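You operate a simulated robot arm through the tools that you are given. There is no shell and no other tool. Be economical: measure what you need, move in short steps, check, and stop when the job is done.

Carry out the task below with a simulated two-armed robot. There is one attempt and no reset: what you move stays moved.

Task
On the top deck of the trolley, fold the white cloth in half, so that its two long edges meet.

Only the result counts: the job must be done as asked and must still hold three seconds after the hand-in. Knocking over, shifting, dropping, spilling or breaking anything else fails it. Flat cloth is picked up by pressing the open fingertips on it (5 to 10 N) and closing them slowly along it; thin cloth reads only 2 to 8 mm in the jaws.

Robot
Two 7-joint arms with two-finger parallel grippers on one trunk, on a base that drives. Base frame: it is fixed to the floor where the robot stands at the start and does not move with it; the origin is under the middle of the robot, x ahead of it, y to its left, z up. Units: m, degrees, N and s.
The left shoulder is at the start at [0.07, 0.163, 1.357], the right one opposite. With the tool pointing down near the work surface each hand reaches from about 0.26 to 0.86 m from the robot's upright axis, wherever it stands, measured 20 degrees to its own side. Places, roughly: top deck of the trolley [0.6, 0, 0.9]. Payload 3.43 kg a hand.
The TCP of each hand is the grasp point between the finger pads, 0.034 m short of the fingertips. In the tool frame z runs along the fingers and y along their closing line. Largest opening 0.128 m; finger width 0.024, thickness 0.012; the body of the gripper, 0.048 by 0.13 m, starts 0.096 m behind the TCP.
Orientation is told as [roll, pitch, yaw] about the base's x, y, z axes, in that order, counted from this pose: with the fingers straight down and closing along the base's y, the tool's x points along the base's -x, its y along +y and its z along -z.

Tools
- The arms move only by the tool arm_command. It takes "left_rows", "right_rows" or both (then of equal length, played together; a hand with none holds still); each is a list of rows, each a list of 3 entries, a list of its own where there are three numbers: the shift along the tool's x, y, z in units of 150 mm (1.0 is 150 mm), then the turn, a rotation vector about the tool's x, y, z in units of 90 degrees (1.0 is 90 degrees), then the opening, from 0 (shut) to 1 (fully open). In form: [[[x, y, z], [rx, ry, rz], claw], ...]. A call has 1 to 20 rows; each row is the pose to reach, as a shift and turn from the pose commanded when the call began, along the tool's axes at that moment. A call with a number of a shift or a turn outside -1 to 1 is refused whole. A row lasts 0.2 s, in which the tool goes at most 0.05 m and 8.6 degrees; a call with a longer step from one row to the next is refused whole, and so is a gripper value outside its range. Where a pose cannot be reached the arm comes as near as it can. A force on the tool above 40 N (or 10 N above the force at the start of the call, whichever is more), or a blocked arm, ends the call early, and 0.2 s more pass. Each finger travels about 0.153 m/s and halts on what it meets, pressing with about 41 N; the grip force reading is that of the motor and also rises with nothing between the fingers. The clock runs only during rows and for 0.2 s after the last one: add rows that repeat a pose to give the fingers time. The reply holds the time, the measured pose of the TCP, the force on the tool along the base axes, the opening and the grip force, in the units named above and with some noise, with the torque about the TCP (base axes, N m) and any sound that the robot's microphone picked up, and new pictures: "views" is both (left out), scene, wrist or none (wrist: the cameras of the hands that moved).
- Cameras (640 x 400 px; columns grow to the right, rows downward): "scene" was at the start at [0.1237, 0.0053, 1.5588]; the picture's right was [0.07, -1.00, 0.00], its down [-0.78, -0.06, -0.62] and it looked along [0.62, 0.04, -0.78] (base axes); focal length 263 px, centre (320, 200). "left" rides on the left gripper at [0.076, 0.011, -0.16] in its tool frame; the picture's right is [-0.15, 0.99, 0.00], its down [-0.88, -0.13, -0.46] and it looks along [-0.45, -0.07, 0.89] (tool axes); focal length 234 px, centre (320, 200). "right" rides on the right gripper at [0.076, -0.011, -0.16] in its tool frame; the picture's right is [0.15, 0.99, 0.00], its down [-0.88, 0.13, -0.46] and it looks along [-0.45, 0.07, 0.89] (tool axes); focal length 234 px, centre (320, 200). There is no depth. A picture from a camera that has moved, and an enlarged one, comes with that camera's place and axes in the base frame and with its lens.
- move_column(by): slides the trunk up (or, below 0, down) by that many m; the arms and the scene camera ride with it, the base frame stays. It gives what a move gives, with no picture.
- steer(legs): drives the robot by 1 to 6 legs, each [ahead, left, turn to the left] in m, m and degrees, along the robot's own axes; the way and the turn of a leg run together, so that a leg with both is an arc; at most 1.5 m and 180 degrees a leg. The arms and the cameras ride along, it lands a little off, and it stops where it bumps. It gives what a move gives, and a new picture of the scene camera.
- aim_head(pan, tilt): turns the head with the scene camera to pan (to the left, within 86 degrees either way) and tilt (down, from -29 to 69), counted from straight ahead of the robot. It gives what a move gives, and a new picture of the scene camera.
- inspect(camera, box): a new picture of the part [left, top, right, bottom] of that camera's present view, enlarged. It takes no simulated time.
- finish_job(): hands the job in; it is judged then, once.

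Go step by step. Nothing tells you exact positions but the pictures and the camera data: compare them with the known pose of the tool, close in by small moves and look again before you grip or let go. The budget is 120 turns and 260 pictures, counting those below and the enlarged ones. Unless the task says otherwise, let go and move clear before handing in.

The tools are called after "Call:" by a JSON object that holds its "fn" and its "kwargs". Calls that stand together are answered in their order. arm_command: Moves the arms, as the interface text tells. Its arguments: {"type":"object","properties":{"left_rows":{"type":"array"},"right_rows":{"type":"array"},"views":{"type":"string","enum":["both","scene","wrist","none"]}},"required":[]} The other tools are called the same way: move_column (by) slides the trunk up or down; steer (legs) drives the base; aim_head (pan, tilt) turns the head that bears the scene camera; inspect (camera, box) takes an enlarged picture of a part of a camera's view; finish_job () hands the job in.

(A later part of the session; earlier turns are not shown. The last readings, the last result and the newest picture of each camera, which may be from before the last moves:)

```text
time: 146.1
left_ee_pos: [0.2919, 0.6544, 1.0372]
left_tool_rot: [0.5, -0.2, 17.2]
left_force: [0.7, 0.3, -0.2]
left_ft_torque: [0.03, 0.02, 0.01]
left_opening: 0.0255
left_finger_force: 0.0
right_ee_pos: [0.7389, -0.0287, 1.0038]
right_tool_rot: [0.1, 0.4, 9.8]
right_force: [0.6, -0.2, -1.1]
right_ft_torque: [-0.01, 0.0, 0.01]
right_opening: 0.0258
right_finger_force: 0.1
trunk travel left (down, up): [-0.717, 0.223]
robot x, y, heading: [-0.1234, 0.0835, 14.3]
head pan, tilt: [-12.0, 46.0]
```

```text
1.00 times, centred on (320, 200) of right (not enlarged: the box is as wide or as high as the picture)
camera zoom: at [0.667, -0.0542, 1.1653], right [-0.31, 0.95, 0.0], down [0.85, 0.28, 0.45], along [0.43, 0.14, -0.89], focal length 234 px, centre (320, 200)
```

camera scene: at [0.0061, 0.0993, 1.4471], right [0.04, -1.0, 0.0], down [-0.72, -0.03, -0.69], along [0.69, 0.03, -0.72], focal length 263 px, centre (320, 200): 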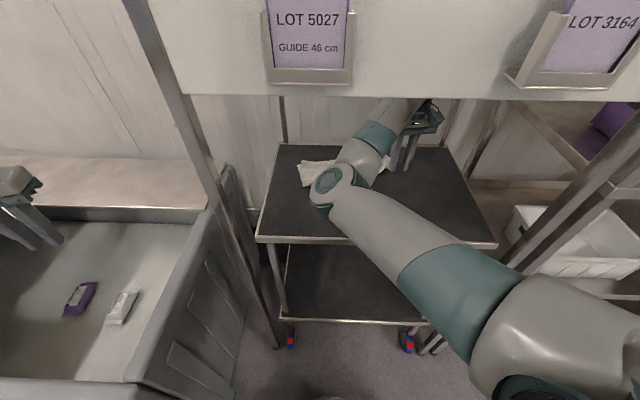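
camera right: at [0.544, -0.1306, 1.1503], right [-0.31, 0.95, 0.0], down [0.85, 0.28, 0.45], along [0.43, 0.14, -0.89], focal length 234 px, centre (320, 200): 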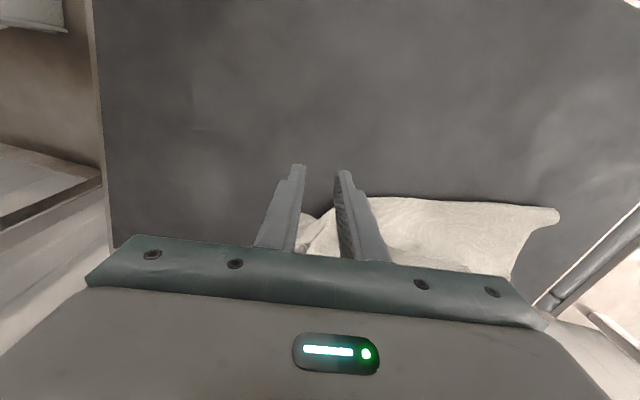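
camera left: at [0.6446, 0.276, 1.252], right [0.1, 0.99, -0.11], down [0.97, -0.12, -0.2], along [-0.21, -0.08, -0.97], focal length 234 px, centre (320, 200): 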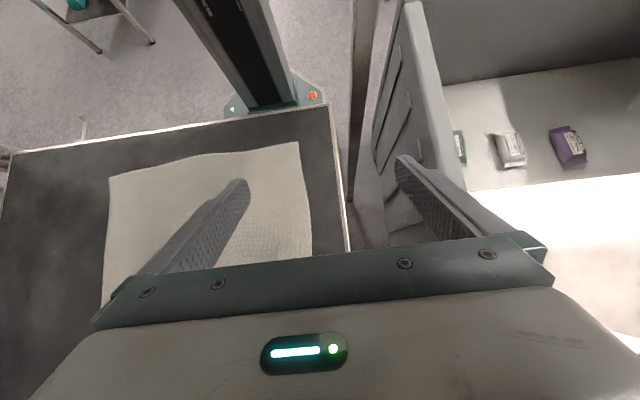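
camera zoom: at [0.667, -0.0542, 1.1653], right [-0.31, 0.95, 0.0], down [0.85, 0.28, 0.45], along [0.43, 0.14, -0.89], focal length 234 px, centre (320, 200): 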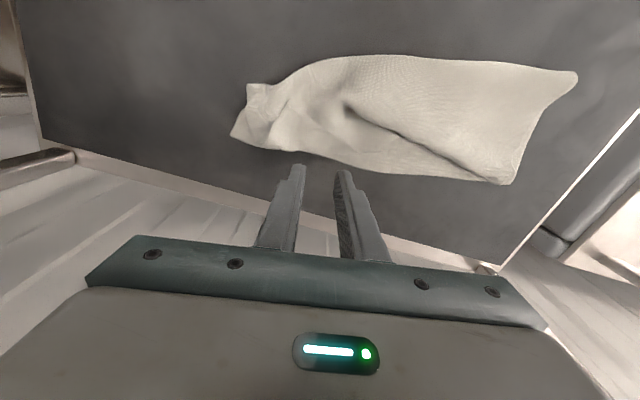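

Call:
{"fn": "inspect", "kwargs": {"camera": "right", "box": [210, 40, 450, 190]}}

Call:
{"fn": "inspect", "kwargs": {"camera": "right", "box": [360, 40, 600, 190]}}

```text
2.67 times, centred on (330, 115) of right
camera zoom: at [0.667, -0.0542, 1.1653], right [-0.31, 0.95, 0.0], down [0.85, 0.28, 0.45], along [0.43, 0.14, -0.89], focal length 624 px, centre (293, 427)
```

zoom: 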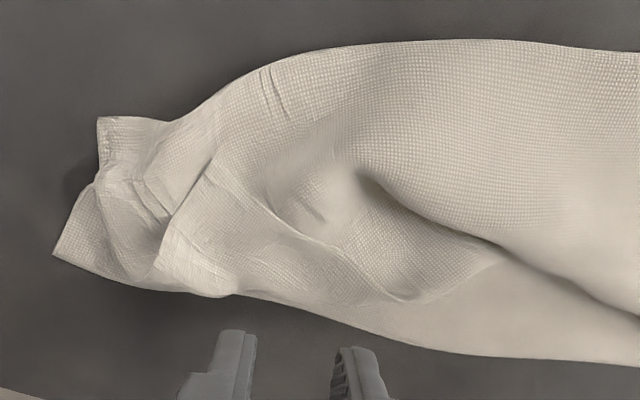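

```text
2.67 times, centred on (480, 115) of right
camera zoom: at [0.667, -0.0542, 1.1653], right [-0.31, 0.95, 0.0], down [0.85, 0.28, 0.45], along [0.43, 0.14, -0.89], focal length 624 px, centre (-107, 427)
```

zoom: 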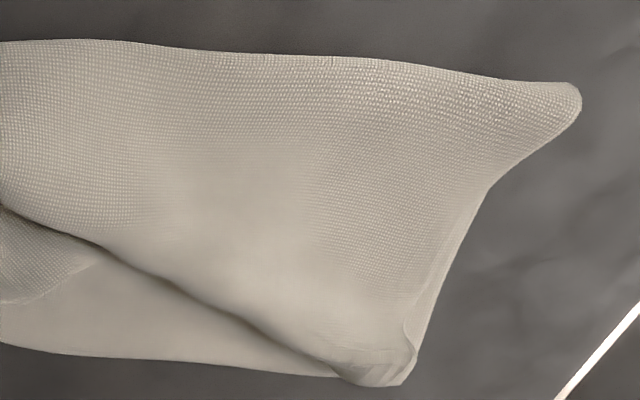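

Call:
{"fn": "inspect", "kwargs": {"camera": "right", "box": [220, 70, 360, 160]}}

```text
4.44 times, centred on (290, 115) of right
camera zoom: at [0.667, -0.0542, 1.1653], right [-0.31, 0.95, 0.0], down [0.85, 0.28, 0.45], along [0.43, 0.14, -0.89], focal length 1041 px, centre (453, 578)
```

zoom: 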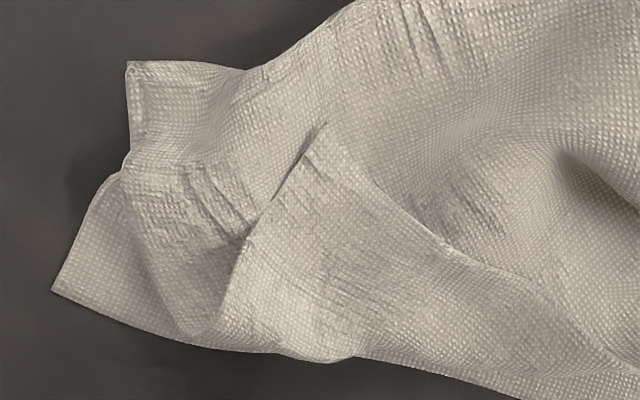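

The flap's right corner lies on the far edge at about (0.747, -0.097), roughly 3.7 cm short of the bottom corner at (0.749, -0.134), with a ruck beside it. I'll pinch the flap just right of the ruck at (0.722, -0.103) and pull it right to straighten it.

Call:
{"fn": "arm_command", "kwargs": {"right_rows": [[[0.06, -0.16, 0], [0, 0, 0], 0.2], [[0.13, -0.32, 0.06], [0, 0, 0], 0.25], [[0.195, -0.467, 0.14], [0, 0, 0], 0.25], [[0.195, -0.467, 0.24], [0, 0, 0], 0.25], [[0.195, -0.467, 0.34], [0, 0, 0], 0.25], [[0.195, -0.467, 0.4], [0, 0, 0], 0.25]], "views": "none"}}

Call:
{"fn": "inspect", "kwargs": {"camera": "right", "box": [220, 90, 460, 240]}}

```text
time: 147.5
left_ee_pos: [0.2927, 0.6549, 1.0381]
left_tool_rot: [0.5, -0.2, 17.2]
left_force: [0.0, -0.4, 0.3]
left_ft_torque: [-0.02, 0.0, -0.01]
left_opening: 0.0257
left_finger_force: 0.0
right_ee_pos: [0.72, -0.1031, 0.9436]
right_tool_rot: [0.1, 0.4, 9.9]
right_force: [-0.1, 0.1, 0.4]
right_ft_torque: [0.02, 0.02, 0.0]
right_opening: 0.032
right_finger_force: 0.1
trunk travel left (down, up): [-0.717, 0.223]
robot x, y, heading: [-0.1203, 0.0842, 14.2]
head pan, tilt: [-12.0, 46.0]
```

```text
2.67 times, centred on (340, 165) of right
camera zoom: at [0.6488, -0.1279, 1.105], right [-0.31, 0.95, 0.0], down [0.85, 0.28, 0.45], along [0.43, 0.14, -0.89], focal length 624 px, centre (267, 293)
```

zoom: 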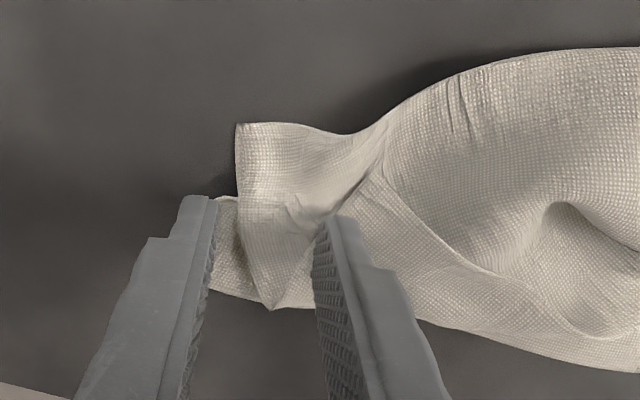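

Call:
{"fn": "arm_command", "kwargs": {"right_rows": [[[0, 0.04, 0], [0, 0, 0], 0.2], [[0, 0.04, 0.025], [0, 0, 0], 0.2], [[0, 0.04, 0.04], [0, 0, 0], 0.2], [[0, 0.04, 0.05], [0, 0, 0], 0.2], [[0, 0.04, 0.053], [0, 0, 0], 0.17], [[0, 0.04, 0.053], [0, 0, 0], 0.14], [[0, 0.04, 0.053], [0, 0, 0], 0.11], [[0, 0.04, 0.053], [0, 0, 0], 0.08], [[0, 0.04, 0.053], [0, 0, 0], 0.05], [[0, 0.04, 0.053], [0, 0, 0], 0.02], [[0, 0.04, 0.053], [0, 0, 0], 0], [[0, 0.04, 0.053], [0, 0, 0], 0], [[0, 0.04, -0.03], [0, 0, 0], 0], [[0, 0.04, -0.08], [0, 0, 0], 0]], "views": "none"}}

Call:
{"fn": "inspect", "kwargs": {"camera": "right", "box": [220, 90, 460, 240]}}

```text
time: 150.5
left_ee_pos: [0.2912, 0.6544, 1.0374]
left_tool_rot: [0.3, -0.2, 17.3]
left_force: [0.3, -0.2, -0.1]
left_ft_torque: [0.01, 0.0, 0.02]
left_opening: 0.0256
left_finger_force: 0.1
right_ee_pos: [0.7191, -0.0968, 0.9565]
right_tool_rot: [0.0, 0.5, 9.8]
right_force: [-1.3, -0.5, -0.1]
right_ft_torque: [-0.04, 0.0, 0.02]
right_opening: 0.0017
right_finger_force: 36.7
trunk travel left (down, up): [-0.717, 0.223]
robot x, y, heading: [-0.1198, 0.0853, 14.2]
head pan, tilt: [-12.0, 46.0]
```

```text
2.67 times, centred on (340, 165) of right
camera zoom: at [0.6473, -0.122, 1.1176], right [-0.31, 0.95, 0.0], down [0.85, 0.28, 0.45], along [0.43, 0.14, -0.89], focal length 624 px, centre (267, 293)
```

zoom: 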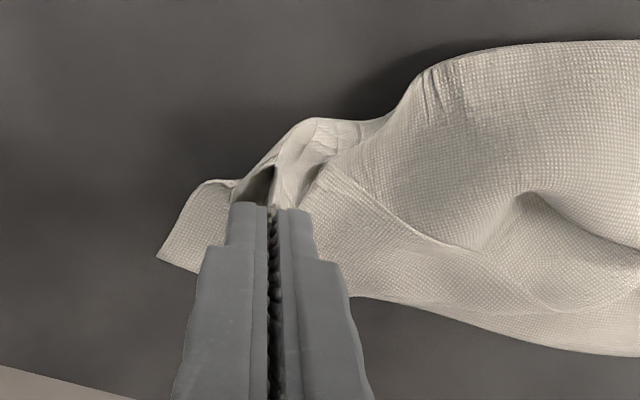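

The top layer is gripped. I'll pull it right by 3.5 cm, set it down and release.

Call:
{"fn": "arm_command", "kwargs": {"right_rows": [[[0, -0.06, 0], [0, 0, 0], 0], [[0, -0.12, 0], [0, 0, 0], 0], [[0, -0.19, 0.02], [0, 0, 0], 0], [[0, -0.26, 0.05], [0, 0, 0], 0], [[0, -0.26, 0.09], [0, 0, 0], 0], [[0, -0.26, 0.1], [0, 0, 0], 0.06], [[0, -0.26, 0.1], [0, 0, 0], 0.12], [[0, -0.26, 0.1], [0, 0, 0], 0.18], [[0, -0.26, 0], [0, 0, 0], 0.18], [[0, -0.26, -0.15], [0, 0, 0], 0.18], [[0, -0.2, -0.3], [0, 0, 0], 0.18], [[-0.1, 0, -0.35], [0, 0, 0], 0.18], [[-0.1, 0.25, -0.35], [0, 0, 0], 0.18]], "views": "none"}}

Call:
{"fn": "inspect", "kwargs": {"camera": "right", "box": [180, 40, 560, 200]}}

```text
time: 153.3
left_ee_pos: [0.2926, 0.6547, 1.0373]
left_tool_rot: [0.4, -0.2, 17.3]
left_force: [0.2, 0.5, -0.4]
left_ft_torque: [-0.02, -0.02, -0.03]
left_opening: 0.0255
left_finger_force: 0.0
right_ee_pos: [0.7267, -0.0576, 1.0087]
right_tool_rot: [-0.1, 0.4, 9.7]
right_force: [-0.4, 0.9, 0.4]
right_ft_torque: [-0.04, -0.04, 0.01]
right_opening: 0.0231
right_finger_force: 0.2
trunk travel left (down, up): [-0.717, 0.223]
robot x, y, heading: [-0.1207, 0.0852, 14.1]
head pan, tilt: [-12.0, 46.0]
```

```text
1.68 times, centred on (370, 120) of right
camera zoom: at [0.6553, -0.0814, 1.1703], right [-0.31, 0.95, 0.0], down [0.85, 0.28, 0.45], along [0.43, 0.14, -0.89], focal length 394 px, centre (236, 335)
```

zoom: 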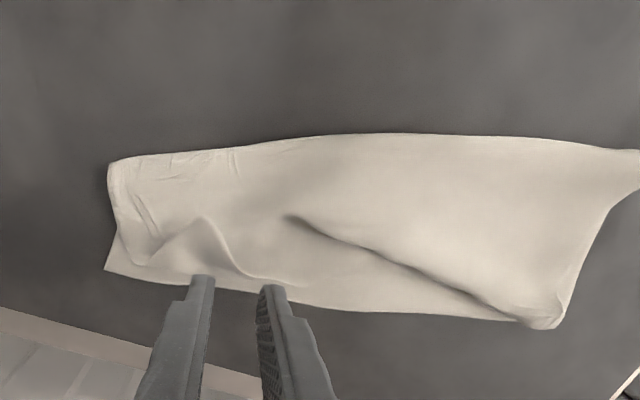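

Much better, nearly a clean folded rectangle. I'll zoom in on the remaining ruck and the near-edge line.

Call:
{"fn": "inspect", "kwargs": {"camera": "right", "box": [230, 110, 400, 180]}}

Call:
{"fn": "inspect", "kwargs": {"camera": "right", "box": [340, 110, 540, 250]}}

```text
3.76 times, centred on (315, 145) of right
camera zoom: at [0.6553, -0.0814, 1.1703], right [-0.31, 0.95, 0.0], down [0.85, 0.28, 0.45], along [0.43, 0.14, -0.89], focal length 882 px, centre (339, 407)
```

zoom: 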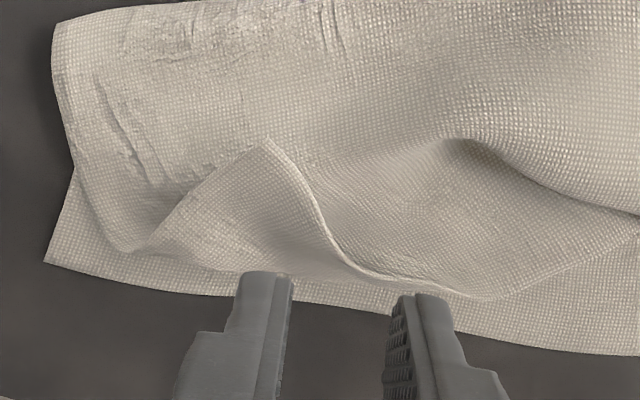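

```text
2.86 times, centred on (440, 180) of right
camera zoom: at [0.6553, -0.0814, 1.1703], right [-0.31, 0.95, 0.0], down [0.85, 0.28, 0.45], along [0.43, 0.14, -0.89], focal length 669 px, centre (-23, 257)
```

zoom: 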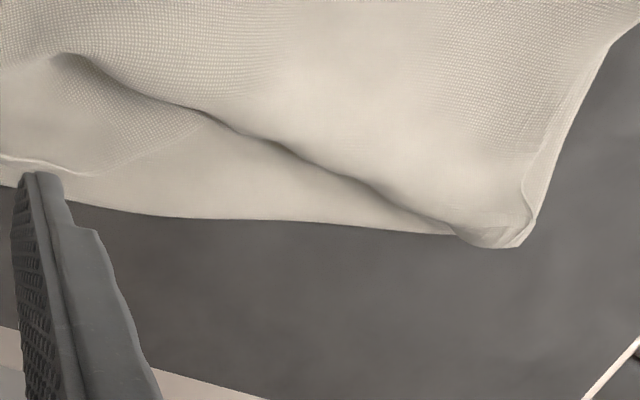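

The flap's right corner tip is dog-eared back onto the flap, with its tip at about (0.705, -0.088). I'll pinch that raised tip lightly, then flip it out to the far-right corner.

Call:
{"fn": "arm_command", "kwargs": {"right_rows": [[[0.05, -0.09, 0.05], [0, 0, 0], 0.25], [[0.102, -0.175, 0.15], [0, 0, 0], 0.25], [[0.102, -0.175, 0.26], [0, 0, 0], 0.25], [[0.102, -0.175, 0.36], [0, 0, 0], 0.25], [[0.102, -0.175, 0.42], [0, 0, 0], 0.25]], "views": "none"}}

Call:
{"fn": "inspect", "kwargs": {"camera": "right", "box": [220, 90, 460, 240]}}

```text
time: 154.5
left_ee_pos: [0.2926, 0.6539, 1.0377]
left_tool_rot: [0.4, -0.2, 17.3]
left_force: [0.2, 1.2, 0.7]
left_ft_torque: [0.01, 0.0, 0.0]
left_opening: 0.0256
left_finger_force: 0.0
right_ee_pos: [0.7171, -0.0856, 0.9478]
right_tool_rot: [0.0, 0.4, 9.8]
right_force: [-0.8, 0.2, 0.5]
right_ft_torque: [0.02, 0.02, 0.01]
right_opening: 0.0318
right_finger_force: 0.1
trunk travel left (down, up): [-0.717, 0.223]
robot x, y, heading: [-0.1194, 0.0842, 13.7]
head pan, tilt: [-12.0, 46.0]
```

```text
2.67 times, centred on (340, 165) of right
camera zoom: at [0.6449, -0.1111, 1.1075], right [-0.31, 0.95, 0.0], down [0.85, 0.28, 0.45], along [0.43, 0.14, -0.89], focal length 624 px, centre (267, 293)
```

zoom: 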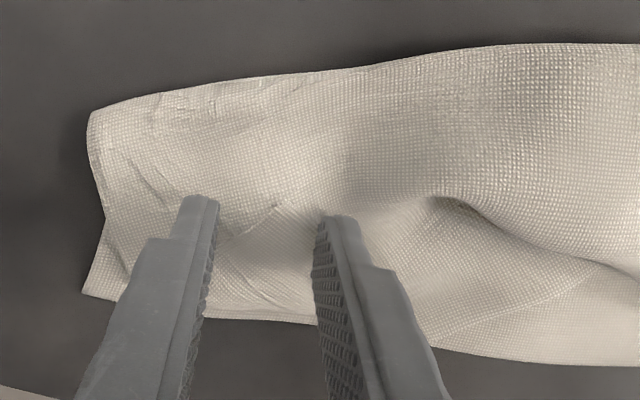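

The tip is between the fingers. I'll close with a light press and lift.

Call:
{"fn": "arm_command", "kwargs": {"right_rows": [[[0, 0, 0.03], [0, 0, 0], 0.25], [[0, 0, 0.055], [0, 0, 0], 0.25], [[0, 0, 0.067], [0, 0, 0], 0.25], [[0, 0, 0.067], [0, 0, 0], 0.2], [[0, 0, 0.067], [0, 0, 0], 0.15], [[0, 0, 0.067], [0, 0, 0], 0.1], [[0, 0, 0.067], [0, 0, 0], 0.05], [[0, 0, 0.067], [0, 0, 0], 0], [[0, 0, 0.067], [0, 0, 0], 0], [[0, 0, 0.067], [0, 0, 0], 0], [[0, 0, 0], [0, 0, 0], 0], [[0, 0, -0.08], [0, 0, 0], 0]], "views": "none"}}

Call:
{"fn": "inspect", "kwargs": {"camera": "right", "box": [220, 90, 460, 240]}}

```text
time: 157.1
left_ee_pos: [0.2913, 0.6543, 1.038]
left_tool_rot: [0.4, -0.3, 17.4]
left_force: [0.1, 0.6, -0.2]
left_ft_torque: [-0.01, 0.0, -0.01]
left_opening: 0.0255
left_finger_force: 0.1
right_ee_pos: [0.7182, -0.087, 0.959]
right_tool_rot: [0.1, 0.5, 9.8]
right_force: [-0.1, -0.3, 0.0]
right_ft_torque: [0.04, -0.03, 0.0]
right_opening: 0.0
right_finger_force: 32.4
trunk travel left (down, up): [-0.717, 0.223]
robot x, y, heading: [-0.1221, 0.0827, 14.0]
head pan, tilt: [-12.0, 46.0]
```

```text
2.67 times, centred on (340, 165) of right
camera zoom: at [0.6457, -0.1108, 1.1199], right [-0.31, 0.95, 0.0], down [0.85, 0.28, 0.45], along [0.43, 0.14, -0.89], focal length 624 px, centre (267, 293)
```

zoom: 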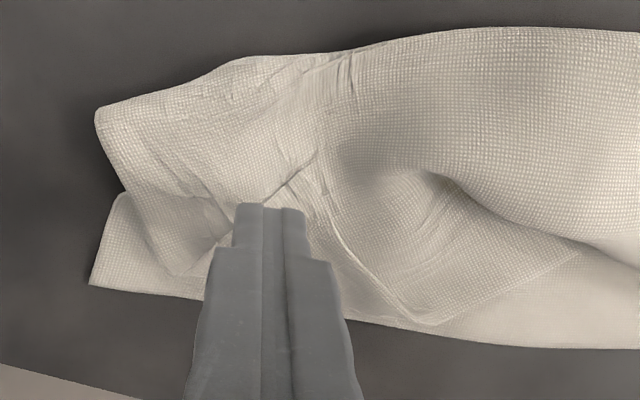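

Call:
{"fn": "arm_command", "kwargs": {"right_rows": [[[0, 0, -0.15], [0, 0, 0], 0.1], [[-0.1, 0.15, -0.3], [0, 0, 0], 0.2], [[-0.2, 0.35, -0.4], [0, 0, 0], 0.2], [[-0.25, 0.5, -0.45], [0, 0, 0], 0.2]], "views": "none"}}

Call:
{"fn": "inspect", "kwargs": {"camera": "right", "box": [200, 60, 380, 170]}}

Call:
{"fn": "inspect", "kwargs": {"camera": "right", "box": [180, 20, 580, 220]}}

```text
time: 158.1
left_ee_pos: [0.2917, 0.6547, 1.0381]
left_tool_rot: [0.5, -0.2, 17.3]
left_force: [-0.4, 0.3, -0.1]
left_ft_torque: [0.0, 0.0, 0.04]
left_opening: 0.0255
left_finger_force: 0.0
right_ee_pos: [0.7403, -0.0067, 1.0264]
right_tool_rot: [0.1, 0.4, 9.6]
right_force: [-0.4, 0.4, 0.2]
right_ft_torque: [-0.01, -0.03, 0.01]
right_opening: 0.0257
right_finger_force: 0.1
trunk travel left (down, up): [-0.717, 0.223]
robot x, y, heading: [-0.1252, 0.0829, 13.9]
head pan, tilt: [-12.0, 46.0]
```

```text
3.56 times, centred on (290, 115) of right
camera zoom: at [0.6681, -0.0318, 1.1871], right [-0.31, 0.95, 0.0], down [0.85, 0.28, 0.45], along [0.43, 0.14, -0.89], focal length 833 px, centre (427, 502)
```

zoom: 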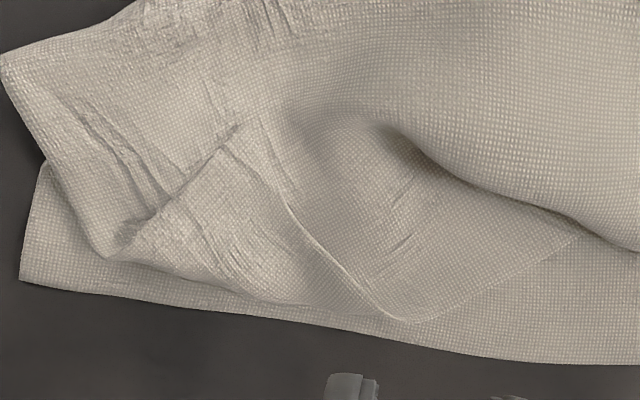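

```text
1.60 times, centred on (380, 120) of right
camera zoom: at [0.6681, -0.0318, 1.1871], right [-0.31, 0.95, 0.0], down [0.85, 0.28, 0.45], along [0.43, 0.14, -0.89], focal length 375 px, centre (224, 328)
```

zoom: 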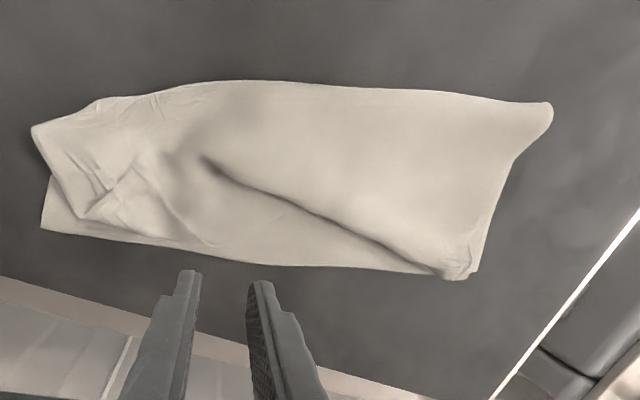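

Now it's clear: the flap's right corner is folded back as a dog-ear, a triangle with its tip at (0.706, -0.085). I'll press both fingers on that triangle at (0.727, -0.072), gather it, and pull it out past the far-right corner so it unfolds.

Call:
{"fn": "arm_command", "kwargs": {"right_rows": [[[0.08, -0.2, 0.1], [0, 0, 0], 0.24], [[0.16, -0.415, 0.25], [0, 0, 0], 0.24], [[0.16, -0.415, 0.4], [0, 0, 0], 0.24], [[0.16, -0.415, 0.5], [0, 0, 0], 0.24], [[0.16, -0.415, 0.56], [0, 0, 0], 0.24], [[0.16, -0.415, 0.58], [0, 0, 0], 0.24], [[0.16, -0.415, 0.59], [0, 0, 0], 0.24]], "views": "wrist"}}

```text
time: 159.7
left_ee_pos: [0.2914, 0.6539, 1.0387]
left_tool_rot: [0.4, -0.1, 17.3]
left_force: [0.4, -1.1, 0.3]
left_ft_torque: [-0.02, 0.0, 0.0]
left_opening: 0.0255
left_finger_force: 0.0
right_ee_pos: [0.7298, -0.0708, 0.9391]
right_tool_rot: [0.1, 0.4, 9.8]
right_force: [0.2, -0.3, 1.5]
right_ft_torque: [0.0, -0.01, 0.04]
right_opening: 0.0308
right_finger_force: 0.0
trunk travel left (down, up): [-0.717, 0.223]
robot x, y, heading: [-0.1181, 0.0844, 14.2]
head pan, tilt: [-12.0, 46.0]
camera right: at [0.6567, -0.096, 1.0993], right [-0.31, 0.95, 0.0], down [0.85, 0.28, 0.45], along [0.43, 0.14, -0.89], focal length 234 px, centre (320, 200)
```

right: 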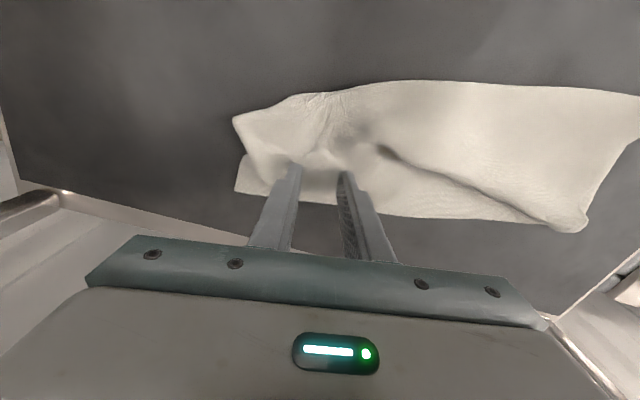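

Positioned well with light contact. I'll press a little more and close.

Call:
{"fn": "arm_command", "kwargs": {"right_rows": [[[0, 0, 0.014], [0, 0, 0], 0.24], [[0, 0, 0.02], [0, 0, 0], 0.21], [[0, 0, 0.02], [0, 0, 0], 0.18], [[0, 0, 0.02], [0, 0, 0], 0.15], [[0, 0, 0.02], [0, 0, 0], 0.12], [[0, 0, 0.02], [0, 0, 0], 0.09], [[0, 0, 0.02], [0, 0, 0], 0.06], [[0, 0, 0.02], [0, 0, 0], 0.03], [[0, 0, 0.02], [0, 0, 0], 0], [[0, 0, 0.02], [0, 0, 0], 0], [[0, 0, 0.02], [0, 0, 0], 0], [[0, 0, -0.06], [0, 0, 0], 0], [[0, 0, -0.14], [0, 0, 0], 0]], "views": "none"}}

Call:
{"fn": "inspect", "kwargs": {"camera": "right", "box": [200, 70, 440, 230]}}

```text
time: 162.5
left_ee_pos: [0.2902, 0.654, 1.0381]
left_tool_rot: [0.3, -0.3, 17.3]
left_force: [0.8, -0.2, -0.7]
left_ft_torque: [-0.01, -0.02, -0.02]
left_opening: 0.0259
left_finger_force: 0.1
right_ee_pos: [0.7275, -0.0712, 0.9579]
right_tool_rot: [0.1, 0.5, 9.8]
right_force: [-0.5, 0.5, 0.1]
right_ft_torque: [0.01, 0.01, 0.02]
right_opening: 0.0
right_finger_force: 33.2
trunk travel left (down, up): [-0.717, 0.223]
robot x, y, heading: [-0.1209, 0.0842, 14.2]
head pan, tilt: [-12.0, 46.0]
```

```text
2.50 times, centred on (320, 150) of right
camera zoom: at [0.6561, -0.0955, 1.1192], right [-0.31, 0.95, 0.0], down [0.85, 0.28, 0.45], along [0.43, 0.14, -0.89], focal length 585 px, centre (320, 325)
```

zoom: 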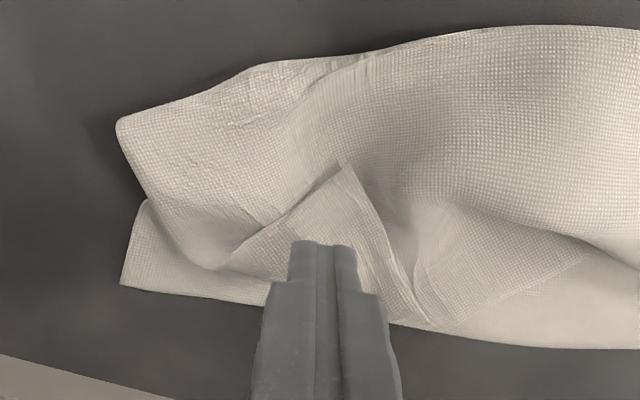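

The gather was too narrow and slipped. I'll retry with a wider opening (0.042) and a firmer press at (0.728, -0.065).

Call:
{"fn": "arm_command", "kwargs": {"right_rows": [[[0, 0.04, -0.03], [0, 0, 0], 0.2], [[0, 0.04, -0.03], [0, 0, 0], 0.33], [[0, 0.04, 0.06], [0, 0, 0], 0.33], [[0, 0.04, 0.11], [0, 0, 0], 0.33], [[0, 0.04, 0.135], [0, 0, 0], 0.33], [[0, 0.04, 0.15], [0, 0, 0], 0.33], [[0, 0.04, 0.153], [0, 0, 0], 0.29], [[0, 0.04, 0.153], [0, 0, 0], 0.25], [[0, 0.04, 0.153], [0, 0, 0], 0.21], [[0, 0.04, 0.153], [0, 0, 0], 0.17], [[0, 0.04, 0.153], [0, 0, 0], 0.13], [[0, 0.04, 0.153], [0, 0, 0], 0.09], [[0, 0.04, 0.153], [0, 0, 0], 0.05], [[0, 0.04, 0.153], [0, 0, 0], 0.01], [[0, 0.04, 0.153], [0, 0, 0], 0], [[0, 0.04, 0.153], [0, 0, 0], 0]], "views": "wrist"}}

```text
time: 165.9
left_ee_pos: [0.2891, 0.6551, 1.0377]
left_tool_rot: [0.4, -0.3, 17.2]
left_force: [-0.7, -0.4, 0.1]
left_ft_torque: [0.02, 0.05, -0.03]
left_opening: 0.0255
left_finger_force: 0.0
right_ee_pos: [0.7268, -0.0669, 0.9378]
right_tool_rot: [0.1, 0.3, 9.8]
right_force: [-1.4, -1.2, 12.5]
right_ft_torque: [0.03, -0.04, 0.03]
right_opening: 0.0025
right_finger_force: 37.4
trunk travel left (down, up): [-0.717, 0.223]
robot x, y, heading: [-0.1197, 0.0836, 14.1]
head pan, tilt: [-12.0, 46.0]
camera right: at [0.6535, -0.0903, 1.0981], right [-0.31, 0.95, 0.0], down [0.85, 0.28, 0.45], along [0.43, 0.14, -0.89], focal length 234 px, centre (320, 200)
```

right: 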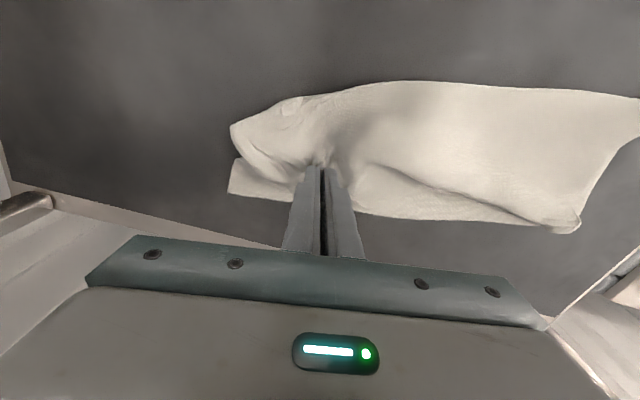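

Gripped. I'll lift it and check what's held.

Call:
{"fn": "arm_command", "kwargs": {"right_rows": [[[0, 0, -0.1], [0, 0, 0], 0], [[0, -0.05, -0.22], [0, 0, 0], 0], [[-0.06, -0.15, -0.3], [0, 0, 0], 0]], "views": "none"}}

Call:
{"fn": "inspect", "kwargs": {"camera": "right", "box": [180, 60, 480, 260]}}

```text
time: 166.7
left_ee_pos: [0.293, 0.6544, 1.0382]
left_tool_rot: [0.5, -0.2, 17.3]
left_force: [-0.5, -0.3, 0.5]
left_ft_torque: [0.0, 0.0, 0.02]
left_opening: 0.0256
left_finger_force: 0.1
right_ee_pos: [0.7407, -0.087, 0.9787]
right_tool_rot: [0.1, 0.5, 9.7]
right_force: [-1.0, 0.2, 0.4]
right_ft_torque: [-0.01, -0.01, 0.04]
right_opening: 0.0019
right_finger_force: 36.5
trunk travel left (down, up): [-0.717, 0.223]
robot x, y, heading: [-0.1217, 0.0834, 14.1]
head pan, tilt: [-12.0, 46.0]
```

```text
2.00 times, centred on (330, 160) of right
camera zoom: at [0.6685, -0.1113, 1.1401], right [-0.31, 0.95, 0.0], down [0.85, 0.28, 0.45], along [0.43, 0.14, -0.89], focal length 468 px, centre (300, 280)
```

zoom: 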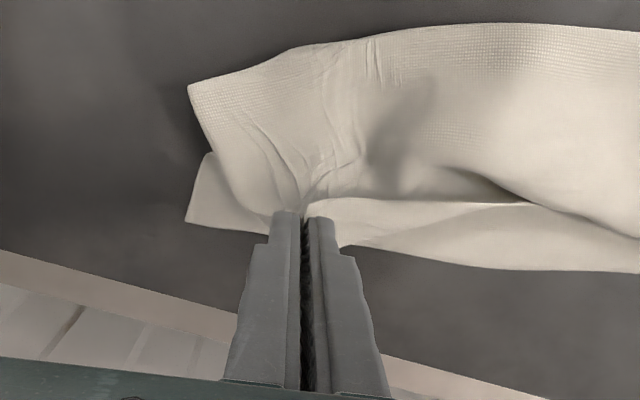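

Call:
{"fn": "arm_command", "kwargs": {"right_rows": [[[-0.04, -0.13, 0], [0, 0, 0], 0], [[-0.08, -0.28, 0], [0, 0, 0], 0], [[-0.127, -0.448, 0.03], [0, 0, 0], 0], [[-0.127, -0.448, 0.1], [0, 0, 0], 0], [[-0.127, -0.448, 0.18], [0, 0, 0], 0], [[-0.08, -0.37, 0.22], [0, 0, 0], 0], [[-0.03, -0.28, 0.23], [0, 0, 0], 0]], "views": "none"}}

Call:
{"fn": "inspect", "kwargs": {"camera": "right", "box": [180, 60, 480, 260]}}

```text
time: 168.3
left_ee_pos: [0.2902, 0.6524, 1.0392]
left_tool_rot: [0.6, -0.4, 17.2]
left_force: [0.4, 0.2, -0.3]
left_ft_torque: [-0.01, 0.0, -0.02]
left_opening: 0.0257
left_finger_force: 0.0
right_ee_pos: [0.7655, -0.1309, 0.9461]
right_tool_rot: [0.2, 0.4, 9.7]
right_force: [0.8, 0.2, 0.8]
right_ft_torque: [-0.15, 0.05, -0.01]
right_opening: 0.0025
right_finger_force: 37.2
right hand out of reach, approached as far as the arm can: row 6, 7
trunk travel left (down, up): [-0.717, 0.223]
robot x, y, heading: [-0.1193, 0.0829, 14.3]
head pan, tilt: [-12.0, 46.0]
```

```text
2.00 times, centred on (330, 160) of right
camera zoom: at [0.6931, -0.1553, 1.107], right [-0.31, 0.95, 0.0], down [0.85, 0.28, 0.45], along [0.43, 0.14, -0.89], focal length 468 px, centre (300, 280)
```

zoom: 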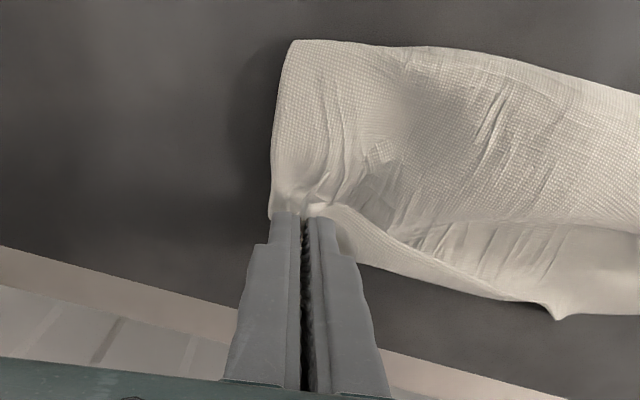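

I overshot a little; I'll bring it back to align with the corner and release.

Call:
{"fn": "arm_command", "kwargs": {"right_rows": [[[0.05, 0.04, 0], [0, 0, 0], 0], [[0.1, 0.08, 0.01], [0, 0, 0], 0], [[0.14, 0.1, 0.025], [0, 0, 0], 0], [[0.14, 0.1, 0.025], [0, 0, 0], 0.06], [[0.14, 0.1, 0.025], [0, 0, 0], 0.13], [[0.14, 0.1, 0.025], [0, 0, 0], 0.2], [[0.14, 0.1, -0.1], [0, 0, 0], 0.2], [[0.14, 0.1, -0.25], [0, 0, 0], 0.2], [[0.1, 0.3, -0.4], [0, 0, 0], 0.2], [[0.1, 0.55, -0.45], [0, 0, 0], 0.2], [[0.1, 0.8, -0.45], [0, 0, 0], 0.2]], "views": "none"}}

Call:
{"fn": "inspect", "kwargs": {"camera": "right", "box": [160, 20, 560, 240]}}

```text
time: 170.9
left_ee_pos: [0.3263, 0.6267, 1.0411]
left_tool_rot: [1.2, 0.0, 15.2]
left_force: [-0.1, 1.6, 0.2]
left_ft_torque: [-0.08, 0.0, -0.02]
left_opening: 0.0255
left_finger_force: 0.0
right_ee_pos: [0.7504, -0.069, 0.9506]
right_tool_rot: [0.7, 5.0, 6.7]
right_force: [-0.7, -1.1, -3.4]
right_ft_torque: [0.23, -0.14, 0.02]
right_opening: 0.0259
right_finger_force: 0.2
right hand out of reach, approached as far as the arm can: row 1, 2, 3, 4, 5, 6, 7, 8, 9, 10, 11
trunk travel left (down, up): [-0.717, 0.223]
robot x, y, heading: [-0.1147, 0.0851, 11.8]
head pan, tilt: [-12.0, 46.0]
stopped in row 11 (right hand): the arm was blocked; the commanded pose is now the measured one
```

```text
1.60 times, centred on (360, 130) of right
camera zoom: at [0.6905, -0.0899, 1.1169], right [-0.26, 0.97, 0.02], down [0.9, 0.23, 0.38], along [0.36, 0.12, -0.93], focal length 375 px, centre (256, 312)
```

zoom: 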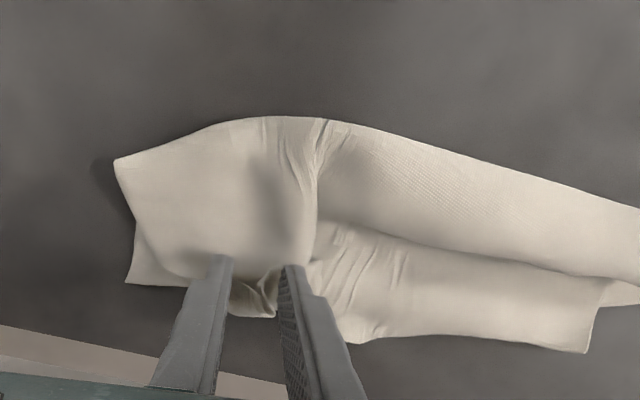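

The arm is jammed and the base has been pushed round to 11.8°. I'll look at the scene before moving anything.

Call:
{"fn": "inspect", "kwargs": {"camera": "scene", "box": [0, 0, 640, 400]}}

```text
1.00 times, centred on (320, 200) of scene (not enlarged: the box is as wide or as high as the picture)
camera zoom: at [0.0223, 0.0762, 1.4472], right [0.0, -1.0, -0.01], down [-0.72, 0.01, -0.69], along [0.69, 0.01, -0.72], focal length 263 px, centre (320, 200)
```

zoom: 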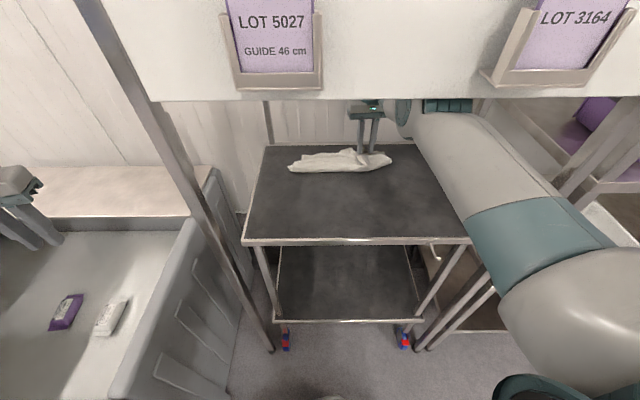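

The right elbow has swung up behind the board and is pressing on its lower edge. I'll lower the trunk slightly and raise the hand in alternation to free it.

Call:
{"fn": "move_column", "kwargs": {"by": -0.012}}

Call:
{"fn": "arm_command", "kwargs": {"right_rows": [[[0.03, 0, -0.06], [0, 0, 0], 0.2], [[0.06, 0, -0.13], [0, 0, 0], 0.2]], "views": "scene"}}

```text
time: 171.5
left_ee_pos: [0.3155, 0.6394, 1.0293]
left_tool_rot: [0.7, -0.3, 15.6]
left_force: [-0.3, 0.0, 0.8]
left_ft_torque: [0.0, -0.03, 0.01]
left_opening: 0.0257
left_finger_force: 0.0
right_ee_pos: [0.7495, -0.0448, 0.9589]
right_tool_rot: [0.1, 3.6, 7.8]
right_force: [-0.5, -0.6, -0.5]
right_ft_torque: [0.01, 0.01, -0.01]
right_opening: 0.0256
right_finger_force: 0.0
trunk travel left (down, up): [-0.705, 0.235]
robot x, y, heading: [-0.1135, 0.0836, 12.6]
head pan, tilt: [-12.0, 46.0]
```

```text
time: 172.1
left_ee_pos: [0.3144, 0.637, 1.0265]
left_tool_rot: [0.6, -0.3, 15.5]
left_force: [0.3, 0.3, 0.0]
left_ft_torque: [0.03, -0.04, -0.01]
left_opening: 0.0256
left_finger_force: 0.0
right_ee_pos: [0.7462, -0.0456, 0.9629]
right_tool_rot: [0.0, 5.0, 7.8]
right_force: [-0.2, 0.2, -0.2]
right_ft_torque: [-0.01, 0.01, -0.01]
right_opening: 0.0257
right_finger_force: 0.1
right hand out of reach, approached as far as the arm can: row 1, 2
trunk travel left (down, up): [-0.705, 0.235]
robot x, y, heading: [-0.1143, 0.0847, 12.6]
head pan, tilt: [-12.0, 46.0]
camera scene: at [0.0139, 0.0907, 1.4332], right [0.01, -1.0, 0.0], down [-0.72, 0.0, -0.69], along [0.69, 0.01, -0.72], focal length 263 px, centre (320, 200)
```

scene: 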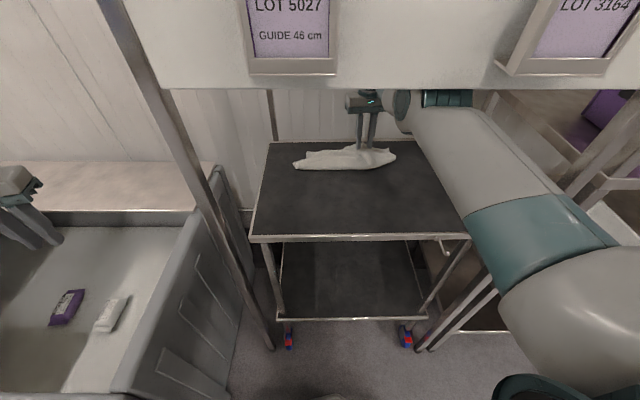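

Call:
{"fn": "move_column", "kwargs": {"by": -0.02}}

Call:
{"fn": "arm_command", "kwargs": {"right_rows": [[[0.05, -0.05, -0.1], [0, -0.02, 0], 0.2], [[0.1, -0.1, -0.2], [0, -0.04, 0], 0.2]], "views": "none"}}

Call:
{"fn": "move_column", "kwargs": {"by": -0.02}}

Call:
{"fn": "arm_command", "kwargs": {"right_rows": [[[0.05, -0.05, -0.1], [0, 0, 0], 0.2], [[0.1, -0.1, -0.2], [0, 0, 0], 0.2]], "views": "scene"}}

```text
time: 172.8
left_ee_pos: [0.3137, 0.6405, 1.0087]
left_tool_rot: [0.4, -0.5, 15.5]
left_force: [-0.1, -0.6, -0.2]
left_ft_torque: [0.0, 0.01, -0.01]
left_opening: 0.0257
left_finger_force: 0.1
right_ee_pos: [0.7488, -0.0458, 0.9649]
right_tool_rot: [-0.1, 3.4, 7.5]
right_force: [-0.3, 0.5, 0.3]
right_ft_torque: [0.02, -0.02, -0.01]
right_opening: 0.0255
right_finger_force: 0.0
trunk travel left (down, up): [-0.685, 0.255]
robot x, y, heading: [-0.1133, 0.0844, 12.5]
head pan, tilt: [-12.0, 46.0]
```

```text
time: 173.4
left_ee_pos: [0.3157, 0.6404, 1.0038]
left_tool_rot: [0.4, -0.2, 15.5]
left_force: [-0.2, 0.1, -0.3]
left_ft_torque: [-0.02, 0.02, 0.01]
left_opening: 0.0255
left_finger_force: 0.1
right_ee_pos: [0.7649, -0.0584, 0.9798]
right_tool_rot: [-0.2, 0.9, 7.7]
right_force: [0.1, 0.0, -0.9]
right_ft_torque: [0.02, 0.03, 0.02]
right_opening: 0.0256
right_finger_force: 0.0
right hand out of reach, approached as far as the arm can: row 1, 2
trunk travel left (down, up): [-0.685, 0.255]
robot x, y, heading: [-0.1145, 0.0858, 12.3]
head pan, tilt: [-12.0, 46.0]
```

```text
time: 174.0
left_ee_pos: [0.3167, 0.6397, 0.9859]
left_tool_rot: [0.3, -0.2, 15.6]
left_force: [0.4, 0.3, -0.2]
left_ft_torque: [-0.01, 0.0, -0.02]
left_opening: 0.0255
left_finger_force: 0.1
right_ee_pos: [0.7671, -0.061, 0.97]
right_tool_rot: [-0.1, 0.4, 7.5]
right_force: [-0.1, -0.1, -0.5]
right_ft_torque: [-0.02, 0.01, -0.05]
right_opening: 0.0256
right_finger_force: 0.0
trunk travel left (down, up): [-0.665, 0.275]
robot x, y, heading: [-0.1114, 0.0844, 12.5]
head pan, tilt: [-12.0, 46.0]
```

```text
time: 174.6
left_ee_pos: [0.3162, 0.6404, 0.9854]
left_tool_rot: [0.4, 0.0, 15.6]
left_force: [-0.1, -0.6, -0.5]
left_ft_torque: [0.01, 0.05, 0.0]
left_opening: 0.0255
left_finger_force: 0.0
right_ee_pos: [0.7661, -0.0756, 0.9973]
right_tool_rot: [-0.1, 0.8, 7.7]
right_force: [-0.1, -0.3, -0.1]
right_ft_torque: [0.02, 0.0, 0.01]
right_opening: 0.0254
right_finger_force: 0.2
right hand out of reach, approached as far as the arm can: row 1, 2
trunk travel left (down, up): [-0.665, 0.275]
robot x, y, heading: [-0.1133, 0.0841, 12.5]
head pan, tilt: [-12.0, 46.0]
camera scene: at [0.0149, 0.0938, 1.3945], right [0.01, -1.0, 0.0], down [-0.72, 0.0, -0.69], along [0.69, 0.0, -0.72], focal length 263 px, centre (320, 200)
```

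scene: 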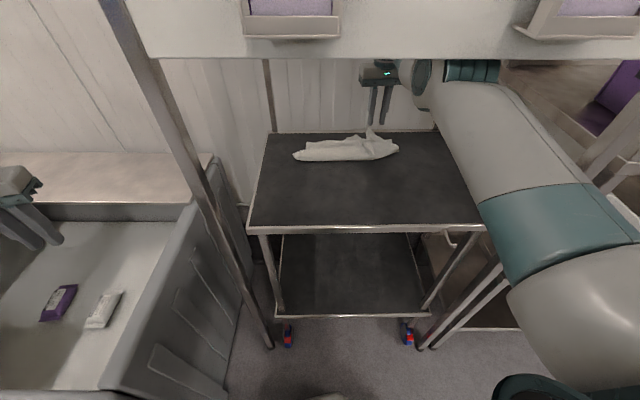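

The arm is free again and the trunk is low, which gives a full view of the cloth. I'll raise the left hand for safety and look closely at the cloth.

Call:
{"fn": "arm_command", "kwargs": {"left_rows": [[[0, 0, -0.2], [0, 0, 0], 0.2], [[0, 0, -0.4], [0, 0, 0], 0.2], [[0, 0, -0.5], [0, 0, 0], 0.2]], "views": "none"}}

Call:
{"fn": "inspect", "kwargs": {"camera": "scene", "box": [260, 100, 440, 200]}}

Call:
{"fn": "inspect", "kwargs": {"camera": "right", "box": [160, 20, 640, 240]}}

```text
time: 175.4
left_ee_pos: [0.3165, 0.6386, 1.0605]
left_tool_rot: [0.4, -0.2, 15.6]
left_force: [-0.5, -0.3, -0.5]
left_ft_torque: [-0.02, -0.03, 0.02]
left_opening: 0.0258
left_finger_force: 0.0
right_ee_pos: [0.7665, -0.076, 0.9968]
right_tool_rot: [-0.1, 0.7, 7.6]
right_force: [-0.5, 0.0, -0.9]
right_ft_torque: [-0.02, -0.04, 0.01]
right_opening: 0.0256
right_finger_force: 0.1
trunk travel left (down, up): [-0.665, 0.275]
robot x, y, heading: [-0.1157, 0.0848, 12.1]
head pan, tilt: [-12.0, 46.0]
```

```text
3.56 times, centred on (350, 150) of scene
camera zoom: at [0.0151, 0.0937, 1.3946], right [0.01, -1.0, 0.0], down [-0.72, 0.0, -0.69], along [0.69, 0.0, -0.72], focal length 936 px, centre (213, 378)
```

zoom: 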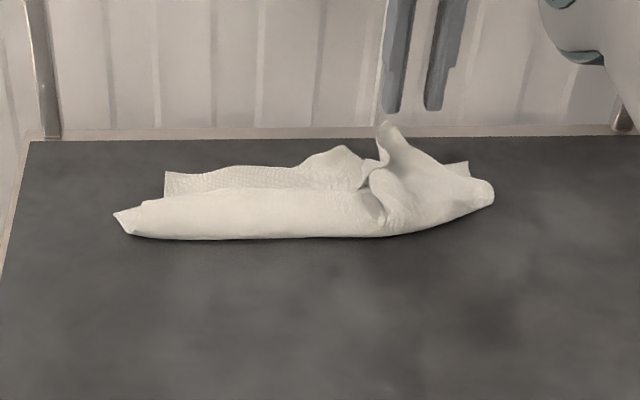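

```text
1.33 times, centred on (400, 130) of right
camera zoom: at [0.6943, -0.0971, 1.1591], right [-0.28, 0.96, 0.0], down [0.86, 0.25, 0.44], along [0.43, 0.12, -0.9], focal length 312 px, centre (213, 293)
```

zoom: 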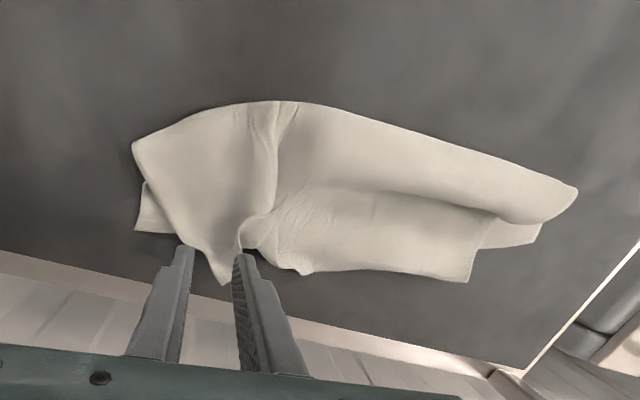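

The flap was dragged too far: its left corner is at about (0.742, 0.15), while the bottom far-left corner is at (0.692, 0.185), and the right end is ruffled near the bottom corner at (0.779, -0.141). I need more reach and board clearance, so I'll lower the trunk a little more and drive 7 cm forward.

Call:
{"fn": "move_column", "kwargs": {"by": -0.03}}

Call:
{"fn": "steer", "kwargs": {"legs": [[0.07, 0, 0]]}}

Call:
{"fn": "arm_command", "kwargs": {"right_rows": [[[0.1, 0.15, -0.1], [0, 0, 0], 0.2], [[0.25, 0.35, -0.2], [0, 0, 0], 0.2], [[0.4, 0.6, -0.2], [0, 0, 0], 0.2], [[0.5, 0.85, -0.2], [0, 0, 0], 0.2], [[0.55, 1, -0.2], [0, 0, 0], 0.2]], "views": "both"}}

```text
time: 176.2
left_ee_pos: [0.3166, 0.6393, 1.0321]
left_tool_rot: [0.4, -0.2, 15.5]
left_force: [0.0, 1.0, 0.0]
left_ft_torque: [-0.02, 0.04, 0.01]
left_opening: 0.0256
left_finger_force: 0.1
right_ee_pos: [0.7657, -0.0761, 0.9695]
right_tool_rot: [-0.2, 0.6, 7.4]
right_force: [-0.9, 0.6, 0.1]
right_ft_torque: [0.02, 0.04, 0.0]
right_opening: 0.0255
right_finger_force: 0.0
trunk travel left (down, up): [-0.635, 0.305]
robot x, y, heading: [-0.1128, 0.0807, 12.9]
head pan, tilt: [-12.0, 46.0]
```

```text
time: 177.3
left_ee_pos: [0.3805, 0.6485, 1.0357]
left_tool_rot: [0.3, -0.8, 14.8]
left_force: [-0.5, -0.4, -0.7]
left_ft_torque: [-0.05, -0.02, 0.0]
left_opening: 0.0256
left_finger_force: 0.0
right_ee_pos: [0.823, -0.0722, 0.9765]
right_tool_rot: [-0.2, 0.3, 6.7]
right_force: [-0.2, -0.1, 0.7]
right_ft_torque: [0.02, 0.0, 0.03]
right_opening: 0.0256
right_finger_force: 0.0
trunk travel left (down, up): [-0.635, 0.305]
robot x, y, heading: [-0.0487, 0.0979, 11.9]
head pan, tilt: [-12.0, 46.0]
stopped in leg 1: the robot was blocked; the commanded pose is now the measured one
camera scene: at [0.0705, 0.1075, 1.3661], right [0.0, -1.0, 0.0], down [-0.71, 0.0, -0.7], along [0.7, 0.0, -0.71], focal length 263 px, centre (320, 200)
```

scene: 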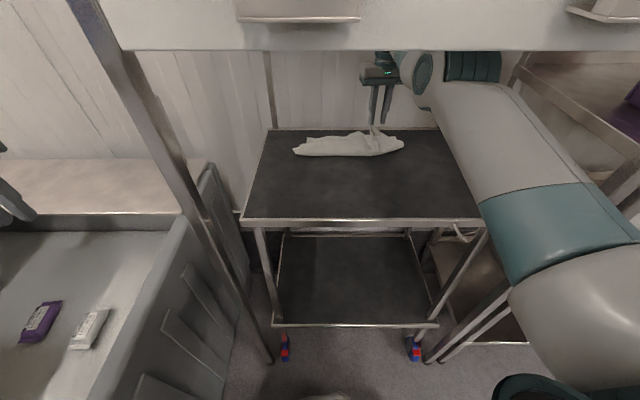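

```text
time: 178.6
left_ee_pos: [0.385, 0.6488, 1.0321]
left_tool_rot: [0.4, -0.5, 15.0]
left_force: [0.5, -0.2, 0.1]
left_ft_torque: [-0.06, 0.03, 0.01]
left_opening: 0.0256
left_finger_force: 0.0
right_ee_pos: [0.797, 0.088, 1.0127]
right_tool_rot: [-0.1, 0.7, 6.9]
right_force: [1.1, 2.1, 0.5]
right_ft_torque: [-0.14, 0.05, -0.03]
right_opening: 0.0256
right_finger_force: 0.2
right hand out of reach, approached as far as the arm can: row 1, 2, 3, 4, 5
trunk travel left (down, up): [-0.635, 0.305]
robot x, y, heading: [-0.0454, 0.0944, 11.9]
head pan, tilt: [-12.0, 46.0]
camera scene: at [0.0774, 0.1063, 1.3655], right [0.0, -1.0, 0.0], down [-0.72, 0.0, -0.7], along [0.7, 0.0, -0.72], focal length 263 px, centre (320, 200)
camera right: at [0.7236, 0.067, 1.1743], right [-0.26, 0.96, 0.0], down [0.86, 0.24, 0.44], along [0.43, 0.12, -0.9], focal length 234 px, centre (320, 200)
```

scene: 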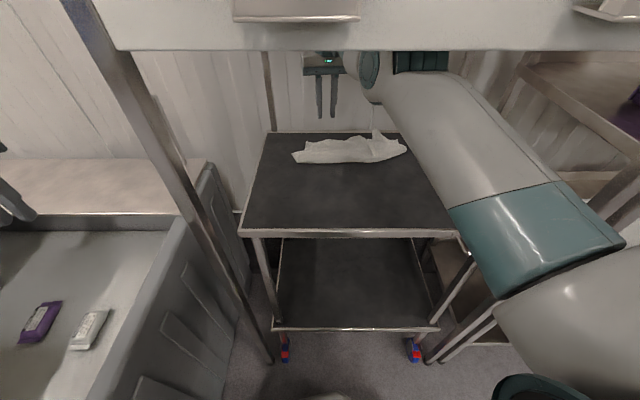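
right: 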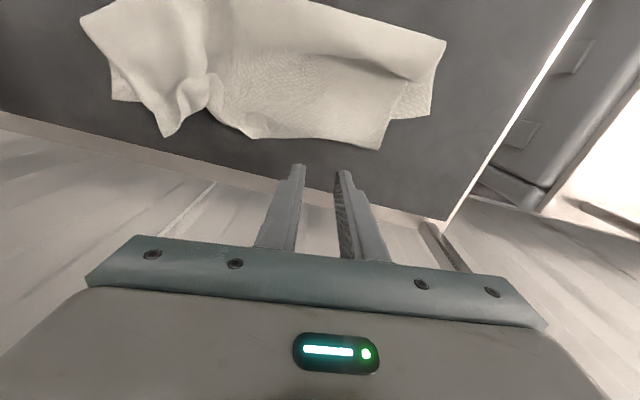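

I have a good view from beyond the far edge. The flap's left corner hangs over bare deck at about (0.772, 0.15), so it's easy to pinch. I'll pinch at (0.752, 0.125) and lift, all in one go.

Call:
{"fn": "arm_command", "kwargs": {"right_rows": [[[0.09, 0.09, 0.08], [0, 0, 0], 0.38], [[0.18, 0.18, 0.18], [0, 0, 0], 0.38], [[0.268, 0.28, 0.3], [0, 0, 0], 0.38], [[0.268, 0.28, 0.4], [0, 0, 0], 0.38], [[0.268, 0.28, 0.46], [0, 0, 0], 0.38], [[0.268, 0.28, 0.495], [0, 0, 0], 0.38], [[0.268, 0.28, 0.508], [0, 0, 0], 0.38], [[0.268, 0.28, 0.514], [0, 0, 0], 0.33]], "views": "wrist"}}

```text
time: 180.3
left_ee_pos: [0.385, 0.6501, 1.0317]
left_tool_rot: [0.4, -0.4, 15.1]
left_force: [-0.2, 0.1, 0.1]
left_ft_torque: [0.0, -0.01, -0.02]
left_opening: 0.0257
left_finger_force: 0.0
right_ee_pos: [0.7873, 0.1369, 0.9373]
right_tool_rot: [-0.2, 0.8, 6.9]
right_force: [0.0, -0.1, 0.3]
right_ft_torque: [0.0, -0.03, -0.01]
right_opening: 0.0422
right_finger_force: 0.1
right hand out of reach, approached as far as the arm can: row 1, 2, 3, 4, 5, 6, 7, 8
trunk travel left (down, up): [-0.635, 0.305]
robot x, y, heading: [-0.0444, 0.0953, 11.9]
head pan, tilt: [-12.0, 46.0]
camera right: at [0.7142, 0.1168, 1.0987], right [-0.27, 0.96, 0.0], down [0.86, 0.24, 0.44], along [0.43, 0.12, -0.9], focal length 234 px, centre (320, 200)
```

right: 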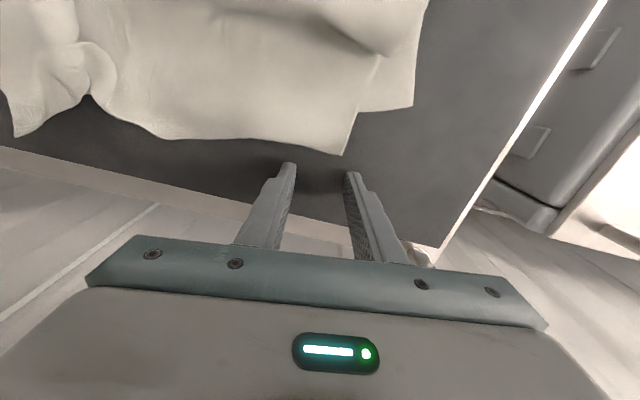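

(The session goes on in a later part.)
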